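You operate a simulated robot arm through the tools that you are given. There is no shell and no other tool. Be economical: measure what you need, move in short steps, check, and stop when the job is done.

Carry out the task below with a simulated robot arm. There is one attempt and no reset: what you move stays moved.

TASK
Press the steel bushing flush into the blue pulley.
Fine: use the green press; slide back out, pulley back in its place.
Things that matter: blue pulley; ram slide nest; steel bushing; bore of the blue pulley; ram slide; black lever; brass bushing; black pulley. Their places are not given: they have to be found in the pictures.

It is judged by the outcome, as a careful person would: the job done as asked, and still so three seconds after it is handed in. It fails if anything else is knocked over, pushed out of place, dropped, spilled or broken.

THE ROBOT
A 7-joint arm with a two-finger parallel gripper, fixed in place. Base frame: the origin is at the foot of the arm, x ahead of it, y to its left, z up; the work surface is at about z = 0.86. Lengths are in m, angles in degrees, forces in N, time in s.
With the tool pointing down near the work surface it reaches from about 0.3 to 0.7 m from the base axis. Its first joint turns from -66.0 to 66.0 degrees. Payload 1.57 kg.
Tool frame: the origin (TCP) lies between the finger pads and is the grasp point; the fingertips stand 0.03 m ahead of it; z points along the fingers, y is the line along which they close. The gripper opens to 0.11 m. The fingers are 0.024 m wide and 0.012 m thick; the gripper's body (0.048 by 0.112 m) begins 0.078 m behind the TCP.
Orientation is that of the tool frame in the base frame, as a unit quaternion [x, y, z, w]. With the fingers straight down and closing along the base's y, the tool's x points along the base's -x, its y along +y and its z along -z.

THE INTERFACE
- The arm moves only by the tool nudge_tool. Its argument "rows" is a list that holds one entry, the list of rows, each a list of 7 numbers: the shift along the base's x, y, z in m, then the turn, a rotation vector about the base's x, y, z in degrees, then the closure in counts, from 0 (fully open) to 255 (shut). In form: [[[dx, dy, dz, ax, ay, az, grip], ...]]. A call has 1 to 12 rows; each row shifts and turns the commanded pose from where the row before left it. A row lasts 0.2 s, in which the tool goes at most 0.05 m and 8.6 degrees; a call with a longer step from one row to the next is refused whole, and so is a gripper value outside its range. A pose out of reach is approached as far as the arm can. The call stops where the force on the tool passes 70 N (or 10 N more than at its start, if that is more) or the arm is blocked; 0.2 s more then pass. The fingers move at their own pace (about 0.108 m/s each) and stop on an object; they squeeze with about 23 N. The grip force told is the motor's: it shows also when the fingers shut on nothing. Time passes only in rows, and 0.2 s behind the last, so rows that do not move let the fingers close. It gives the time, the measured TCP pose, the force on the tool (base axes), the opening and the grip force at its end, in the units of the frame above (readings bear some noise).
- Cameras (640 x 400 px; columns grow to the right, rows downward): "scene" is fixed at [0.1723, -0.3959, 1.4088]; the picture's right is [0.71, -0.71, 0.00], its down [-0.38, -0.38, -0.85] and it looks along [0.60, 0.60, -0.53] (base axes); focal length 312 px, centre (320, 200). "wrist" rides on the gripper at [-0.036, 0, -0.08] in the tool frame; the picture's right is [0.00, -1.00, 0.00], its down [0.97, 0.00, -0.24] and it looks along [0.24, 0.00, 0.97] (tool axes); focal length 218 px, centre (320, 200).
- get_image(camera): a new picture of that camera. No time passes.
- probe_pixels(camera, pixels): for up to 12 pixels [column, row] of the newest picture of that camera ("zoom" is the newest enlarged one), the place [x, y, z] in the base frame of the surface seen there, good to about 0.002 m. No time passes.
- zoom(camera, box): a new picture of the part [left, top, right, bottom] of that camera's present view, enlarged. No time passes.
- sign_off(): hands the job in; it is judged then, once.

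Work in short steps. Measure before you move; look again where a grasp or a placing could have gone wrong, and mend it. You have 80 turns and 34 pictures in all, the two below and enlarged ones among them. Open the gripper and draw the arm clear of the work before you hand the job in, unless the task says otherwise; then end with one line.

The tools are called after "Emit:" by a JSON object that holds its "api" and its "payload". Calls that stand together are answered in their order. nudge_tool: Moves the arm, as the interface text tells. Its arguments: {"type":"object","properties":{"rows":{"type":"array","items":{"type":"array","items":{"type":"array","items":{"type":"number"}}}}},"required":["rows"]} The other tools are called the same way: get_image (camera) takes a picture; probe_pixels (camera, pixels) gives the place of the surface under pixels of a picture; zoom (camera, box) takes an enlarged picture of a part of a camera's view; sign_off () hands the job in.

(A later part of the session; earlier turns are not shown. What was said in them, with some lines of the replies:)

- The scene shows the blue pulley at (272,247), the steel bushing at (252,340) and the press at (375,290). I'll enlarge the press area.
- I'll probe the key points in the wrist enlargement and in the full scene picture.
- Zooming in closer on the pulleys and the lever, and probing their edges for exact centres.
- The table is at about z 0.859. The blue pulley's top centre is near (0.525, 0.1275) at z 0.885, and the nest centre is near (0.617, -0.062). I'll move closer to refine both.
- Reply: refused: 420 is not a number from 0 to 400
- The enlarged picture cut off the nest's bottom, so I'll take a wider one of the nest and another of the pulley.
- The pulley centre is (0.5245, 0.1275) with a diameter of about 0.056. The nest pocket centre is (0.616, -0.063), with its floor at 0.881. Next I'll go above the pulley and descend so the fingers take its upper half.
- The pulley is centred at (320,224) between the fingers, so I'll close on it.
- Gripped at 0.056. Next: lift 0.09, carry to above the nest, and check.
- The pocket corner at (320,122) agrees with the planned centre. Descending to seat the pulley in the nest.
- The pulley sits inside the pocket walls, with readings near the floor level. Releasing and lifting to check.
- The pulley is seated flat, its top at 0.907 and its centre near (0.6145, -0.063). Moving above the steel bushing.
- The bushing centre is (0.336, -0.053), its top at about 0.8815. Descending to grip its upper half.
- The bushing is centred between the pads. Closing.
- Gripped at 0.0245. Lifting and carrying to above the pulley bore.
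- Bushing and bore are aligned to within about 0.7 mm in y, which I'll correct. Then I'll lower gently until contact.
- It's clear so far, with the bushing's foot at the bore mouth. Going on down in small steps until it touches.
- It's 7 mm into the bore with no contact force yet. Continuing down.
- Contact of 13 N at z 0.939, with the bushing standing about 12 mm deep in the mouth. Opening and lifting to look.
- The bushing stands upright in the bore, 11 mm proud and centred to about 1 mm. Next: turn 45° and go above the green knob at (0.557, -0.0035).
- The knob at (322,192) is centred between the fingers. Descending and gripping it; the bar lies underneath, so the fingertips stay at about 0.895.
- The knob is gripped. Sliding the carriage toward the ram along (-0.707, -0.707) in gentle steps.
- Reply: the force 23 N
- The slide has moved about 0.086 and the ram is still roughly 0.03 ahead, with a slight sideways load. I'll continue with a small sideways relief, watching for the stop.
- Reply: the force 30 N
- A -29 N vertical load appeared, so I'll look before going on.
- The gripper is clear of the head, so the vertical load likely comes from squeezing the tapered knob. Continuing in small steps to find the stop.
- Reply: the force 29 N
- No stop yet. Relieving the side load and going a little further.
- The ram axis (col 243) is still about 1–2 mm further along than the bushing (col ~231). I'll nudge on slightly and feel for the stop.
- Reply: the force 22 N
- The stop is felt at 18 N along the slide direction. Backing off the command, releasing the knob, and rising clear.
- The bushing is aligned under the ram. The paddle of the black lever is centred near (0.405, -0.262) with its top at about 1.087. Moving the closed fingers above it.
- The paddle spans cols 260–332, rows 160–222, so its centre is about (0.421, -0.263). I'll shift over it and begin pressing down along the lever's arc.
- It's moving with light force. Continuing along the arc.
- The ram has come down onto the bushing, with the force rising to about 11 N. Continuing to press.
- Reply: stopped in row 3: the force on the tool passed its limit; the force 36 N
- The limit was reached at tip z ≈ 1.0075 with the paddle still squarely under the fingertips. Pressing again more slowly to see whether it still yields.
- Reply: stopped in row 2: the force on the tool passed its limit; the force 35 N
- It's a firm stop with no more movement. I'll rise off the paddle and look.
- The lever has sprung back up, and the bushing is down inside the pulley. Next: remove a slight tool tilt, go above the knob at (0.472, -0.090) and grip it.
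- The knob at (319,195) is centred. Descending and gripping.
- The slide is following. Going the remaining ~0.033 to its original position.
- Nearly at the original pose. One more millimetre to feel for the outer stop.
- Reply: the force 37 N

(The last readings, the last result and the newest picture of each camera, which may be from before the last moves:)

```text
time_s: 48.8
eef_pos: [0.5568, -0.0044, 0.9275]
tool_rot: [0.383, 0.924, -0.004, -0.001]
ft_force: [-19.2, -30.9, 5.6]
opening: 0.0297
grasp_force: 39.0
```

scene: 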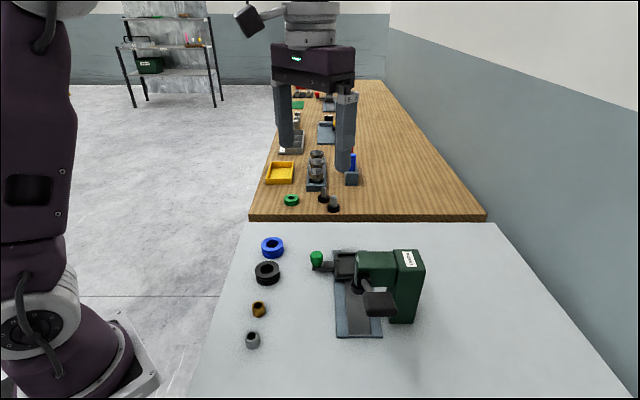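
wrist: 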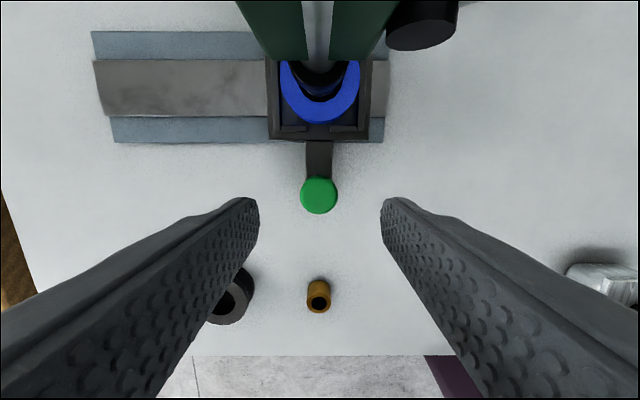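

The outer stop is reached. Relieving, releasing, rising, turning back and going above the nest.

Emit:
{"api": "nudge_tool", "payload": {"rows": [[[-0.0015, -0.0017, 0, 0, 0, 0, 255], [0, 0, 0, 0, 0, 0, 110], [0, 0, 0, 0, 0, 0, 110], [0, 0, 0, 0, 0, 0, 110], [0, 0, 0.04, 0, 0, 0, 110], [0, 0, 0.04, 0, 0, 0, 110], [0.0, 0.0, 0.02, 0, 0, 0, 60]]]}}

Emit:
{"api": "nudge_tool", "payload": {"rows": [[[0.0098, -0.0099, 0, 0, 0, 7.5, 60], [0.0098, -0.0099, 0, 0, 0, 7.5, 60], [0.0098, -0.0099, 0, 0, 0, 7.5, 60], [0.0098, -0.0099, 0, 0, 0, 7.5, 60], [0.0098, -0.0099, 0, 0, 0, 7.5, 60], [0.0095, -0.0099, 0, 0, 0, 7.5, 60], [0, 0, 0, 0, 0, 0, 60]]]}}

Emit:
{"api": "zoom", "payload": {"camera": "wrist", "box": [220, 100, 420, 260]}}

Emit:
{"api": "probe_pixels", "payload": {"camera": "zoom", "pixels": [[320, 195], [320, 255], [290, 225], [350, 225], [260, 225], [380, 225], [320, 275], [320, 160], [300, 200], [345, 245]]}}

```text
time_s: 50.4
eef_pos: [0.5556, -0.0038, 1.0271]
tool_rot: [0.382, 0.924, -0.001, 0.0]
ft_force: [0.9, 0.1, 0.0]
opening: 0.084
grasp_force: 0.1
```

```text
time_s: 52.0
eef_pos: [0.6147, -0.0628, 1.0268]
tool_rot: [-0.001, 1.0, 0.0, 0.001]
ft_force: [0.3, 0.2, 0.5]
opening: 0.0843
grasp_force: 0.1
```

```text
2.50 times, centred on (320, 180) of wrist
```

zoom: 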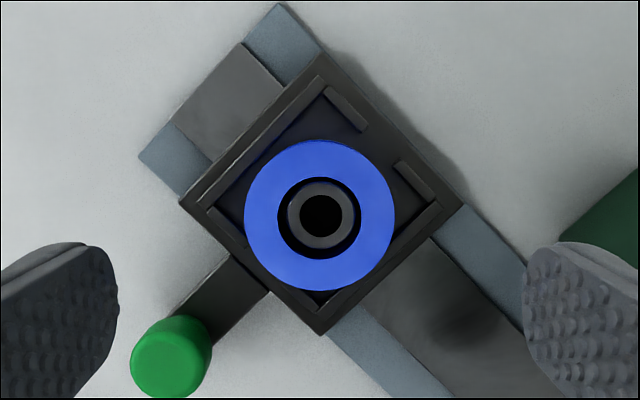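

```text
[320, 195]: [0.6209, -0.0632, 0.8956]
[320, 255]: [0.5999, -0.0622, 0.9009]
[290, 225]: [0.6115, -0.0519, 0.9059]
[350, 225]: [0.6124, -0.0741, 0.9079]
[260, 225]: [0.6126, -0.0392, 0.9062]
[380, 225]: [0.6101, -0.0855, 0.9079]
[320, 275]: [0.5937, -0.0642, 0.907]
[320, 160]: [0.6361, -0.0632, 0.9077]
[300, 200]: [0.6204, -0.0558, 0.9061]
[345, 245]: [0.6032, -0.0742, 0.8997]
```

The bushing's top reads 0.906–0.908, level with the pulley's top at 0.907, so it's flush. Gripping the pulley by its upper flange.

Emit:
{"api": "nudge_tool", "payload": {"rows": [[[0, 0, -0.04, 0, 0, 0, 60], [0, 0, -0.04, 0, 0, 0, 60], [0, 0, -0.0235, 0, 0, 0, 60], [0, 0, 0, 0, 0, 0, 60], [0, 0, 0, 0, 0, 0, 255], [0, 0, 0, 0, 0, 0, 255], [0, 0, 0, 0, 0, 0, 255]]]}}

```text
time_s: 53.6
eef_pos: [0.6157, -0.062, 0.923]
tool_rot: [-0.001, 1.0, 0.0, 0.002]
ft_force: [0.1, -0.4, -0.7]
opening: 0.0558
grasp_force: 22.8
```

Gripped. Lifting and carrying the pulley back to above (0.525, 0.127).

Emit:
{"api": "nudge_tool", "payload": {"rows": [[[0, 0, 0.02, 0, 0, 0, 255], [0, 0, 0.025, 0, 0, 0, 255], [0, 0, 0.025, 0, 0, 0, 255], [-0.018, 0.038, 0, 0, 0, 0, 255], [-0.018, 0.038, 0, 0, 0, 0, 255], [-0.018, 0.038, 0, 0, 0, 0, 255], [-0.018, 0.038, 0, 0, 0, 0, 255], [-0.018, 0.038, 0, 0, 0, 0, 255], [0, 0, -0.03, 0, 0, 0, 255], [0, 0, 0, 0, 0, 0, 255]]]}}

```text
time_s: 55.8
eef_pos: [0.524, 0.1277, 0.9652]
tool_rot: [-0.001, 1.0, 0.0, 0.001]
ft_force: [0.1, -0.5, -2.8]
opening: 0.0557
grasp_force: 23.0
```

Position is right, at z 0.9635 commanded. Lowering to table contact at about 0.901.

Emit:
{"api": "nudge_tool", "payload": {"rows": [[[0, 0, -0.025, 0, 0, 0, 255], [0, 0, -0.02, 0, 0, 0, 255], [0, 0, -0.01, 0, 0, 0, 255], [0, 0, -0.005, 0, 0, 0, 255], [0, 0, -0.002, 0, 0, 0, 255], [0, 0, 0, 0, 0, 0, 255]]]}}

```text
time_s: 57.2
eef_pos: [0.5246, 0.1263, 0.9019]
tool_rot: [-0.001, 1.0, -0.001, 0.0]
ft_force: [-1.3, -0.5, -4.4]
opening: 0.0554
grasp_force: 23.7
```

Not quite touching yet (-4.4 N is still its weight). Easing down by millimetres.

Emit:
{"api": "nudge_tool", "payload": {"rows": [[[0, 0, -0.001, 0, 0, 0, 255], [0, 0, 0, 0, 0, 0, 255]]]}}

```text
time_s: 57.8
eef_pos: [0.5239, 0.1277, 0.9005]
tool_rot: [-0.001, 1.0, -0.001, 0.0]
ft_force: [-0.2, 0.3, -2.3]
opening: 0.0553
grasp_force: 23.4
```

Emit:
{"api": "nudge_tool", "payload": {"rows": [[[0, 0, -0.001, 0, 0, 0, 255], [0, 0, 0, 0, 0, 0, 255]]]}}

```text
time_s: 58.4
eef_pos: [0.5252, 0.1272, 0.9012]
tool_rot: [0.0, 1.0, -0.001, 0.001]
ft_force: [-5.0, 0.0, 18.4]
opening: 0.0554
grasp_force: 22.9
```

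The pulley is on the table. Releasing and rising clear.

Emit:
{"api": "nudge_tool", "payload": {"rows": [[[0, 0, 0.001, 0, 0, 0, 255], [0, 0, 0, 0, 0, 0, 60], [0, 0, 0, 0, 0, 0, 60], [0, 0, 0, 0, 0, 0, 60], [0, 0, 0.03, 0, 0, 0, 60], [0, 0, 0.05, 0, 0, 0, 30], [0, 0, 0.05, 0, 0, 0, 0], [0, 0, 0.05, 0, 0, 0, 0], [0, -0.02, 0.03, 0, 0, 0, 0], [0, 0, 0, 0, 0, 0, 0]]]}}

Emit:
{"api": "get_image", "payload": {"camera": "wrist"}}

Emit:
{"api": "probe_pixels", "payload": {"camera": "wrist", "pixels": [[300, 192], [300, 185], [309, 193], [315, 193], [292, 193]]}}

```text
time_s: 60.6
eef_pos: [0.5249, 0.1073, 1.1123]
tool_rot: [-0.001, 1.0, -0.001, 0.002]
ft_force: [0.0, 0.2, 0.7]
opening: 0.11
grasp_force: 0.0
```

```text
1 pictures are left
```

wrist: 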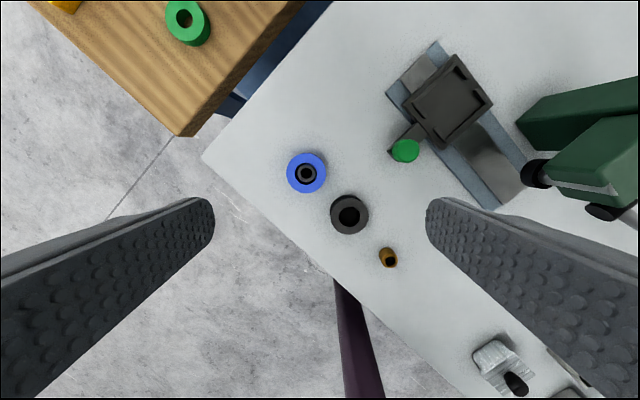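

```text
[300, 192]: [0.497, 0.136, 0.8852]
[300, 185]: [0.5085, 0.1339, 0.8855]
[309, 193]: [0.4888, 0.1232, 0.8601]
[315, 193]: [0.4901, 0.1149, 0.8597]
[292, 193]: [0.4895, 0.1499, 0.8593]
```

The pulley stands flat at (0.524, 0.126) with the bushing inside it. The slide is out, the lever is up, and the arm is clear, so I'm handing in.

Emit:
{"api": "sign_off", "payload": {}}

```text
The job is handed in.
```

I pressed the steel bushing flush into the blue pulley with the green press, slid the carriage back out, and returned the pulley to within about 1 mm of its original place.
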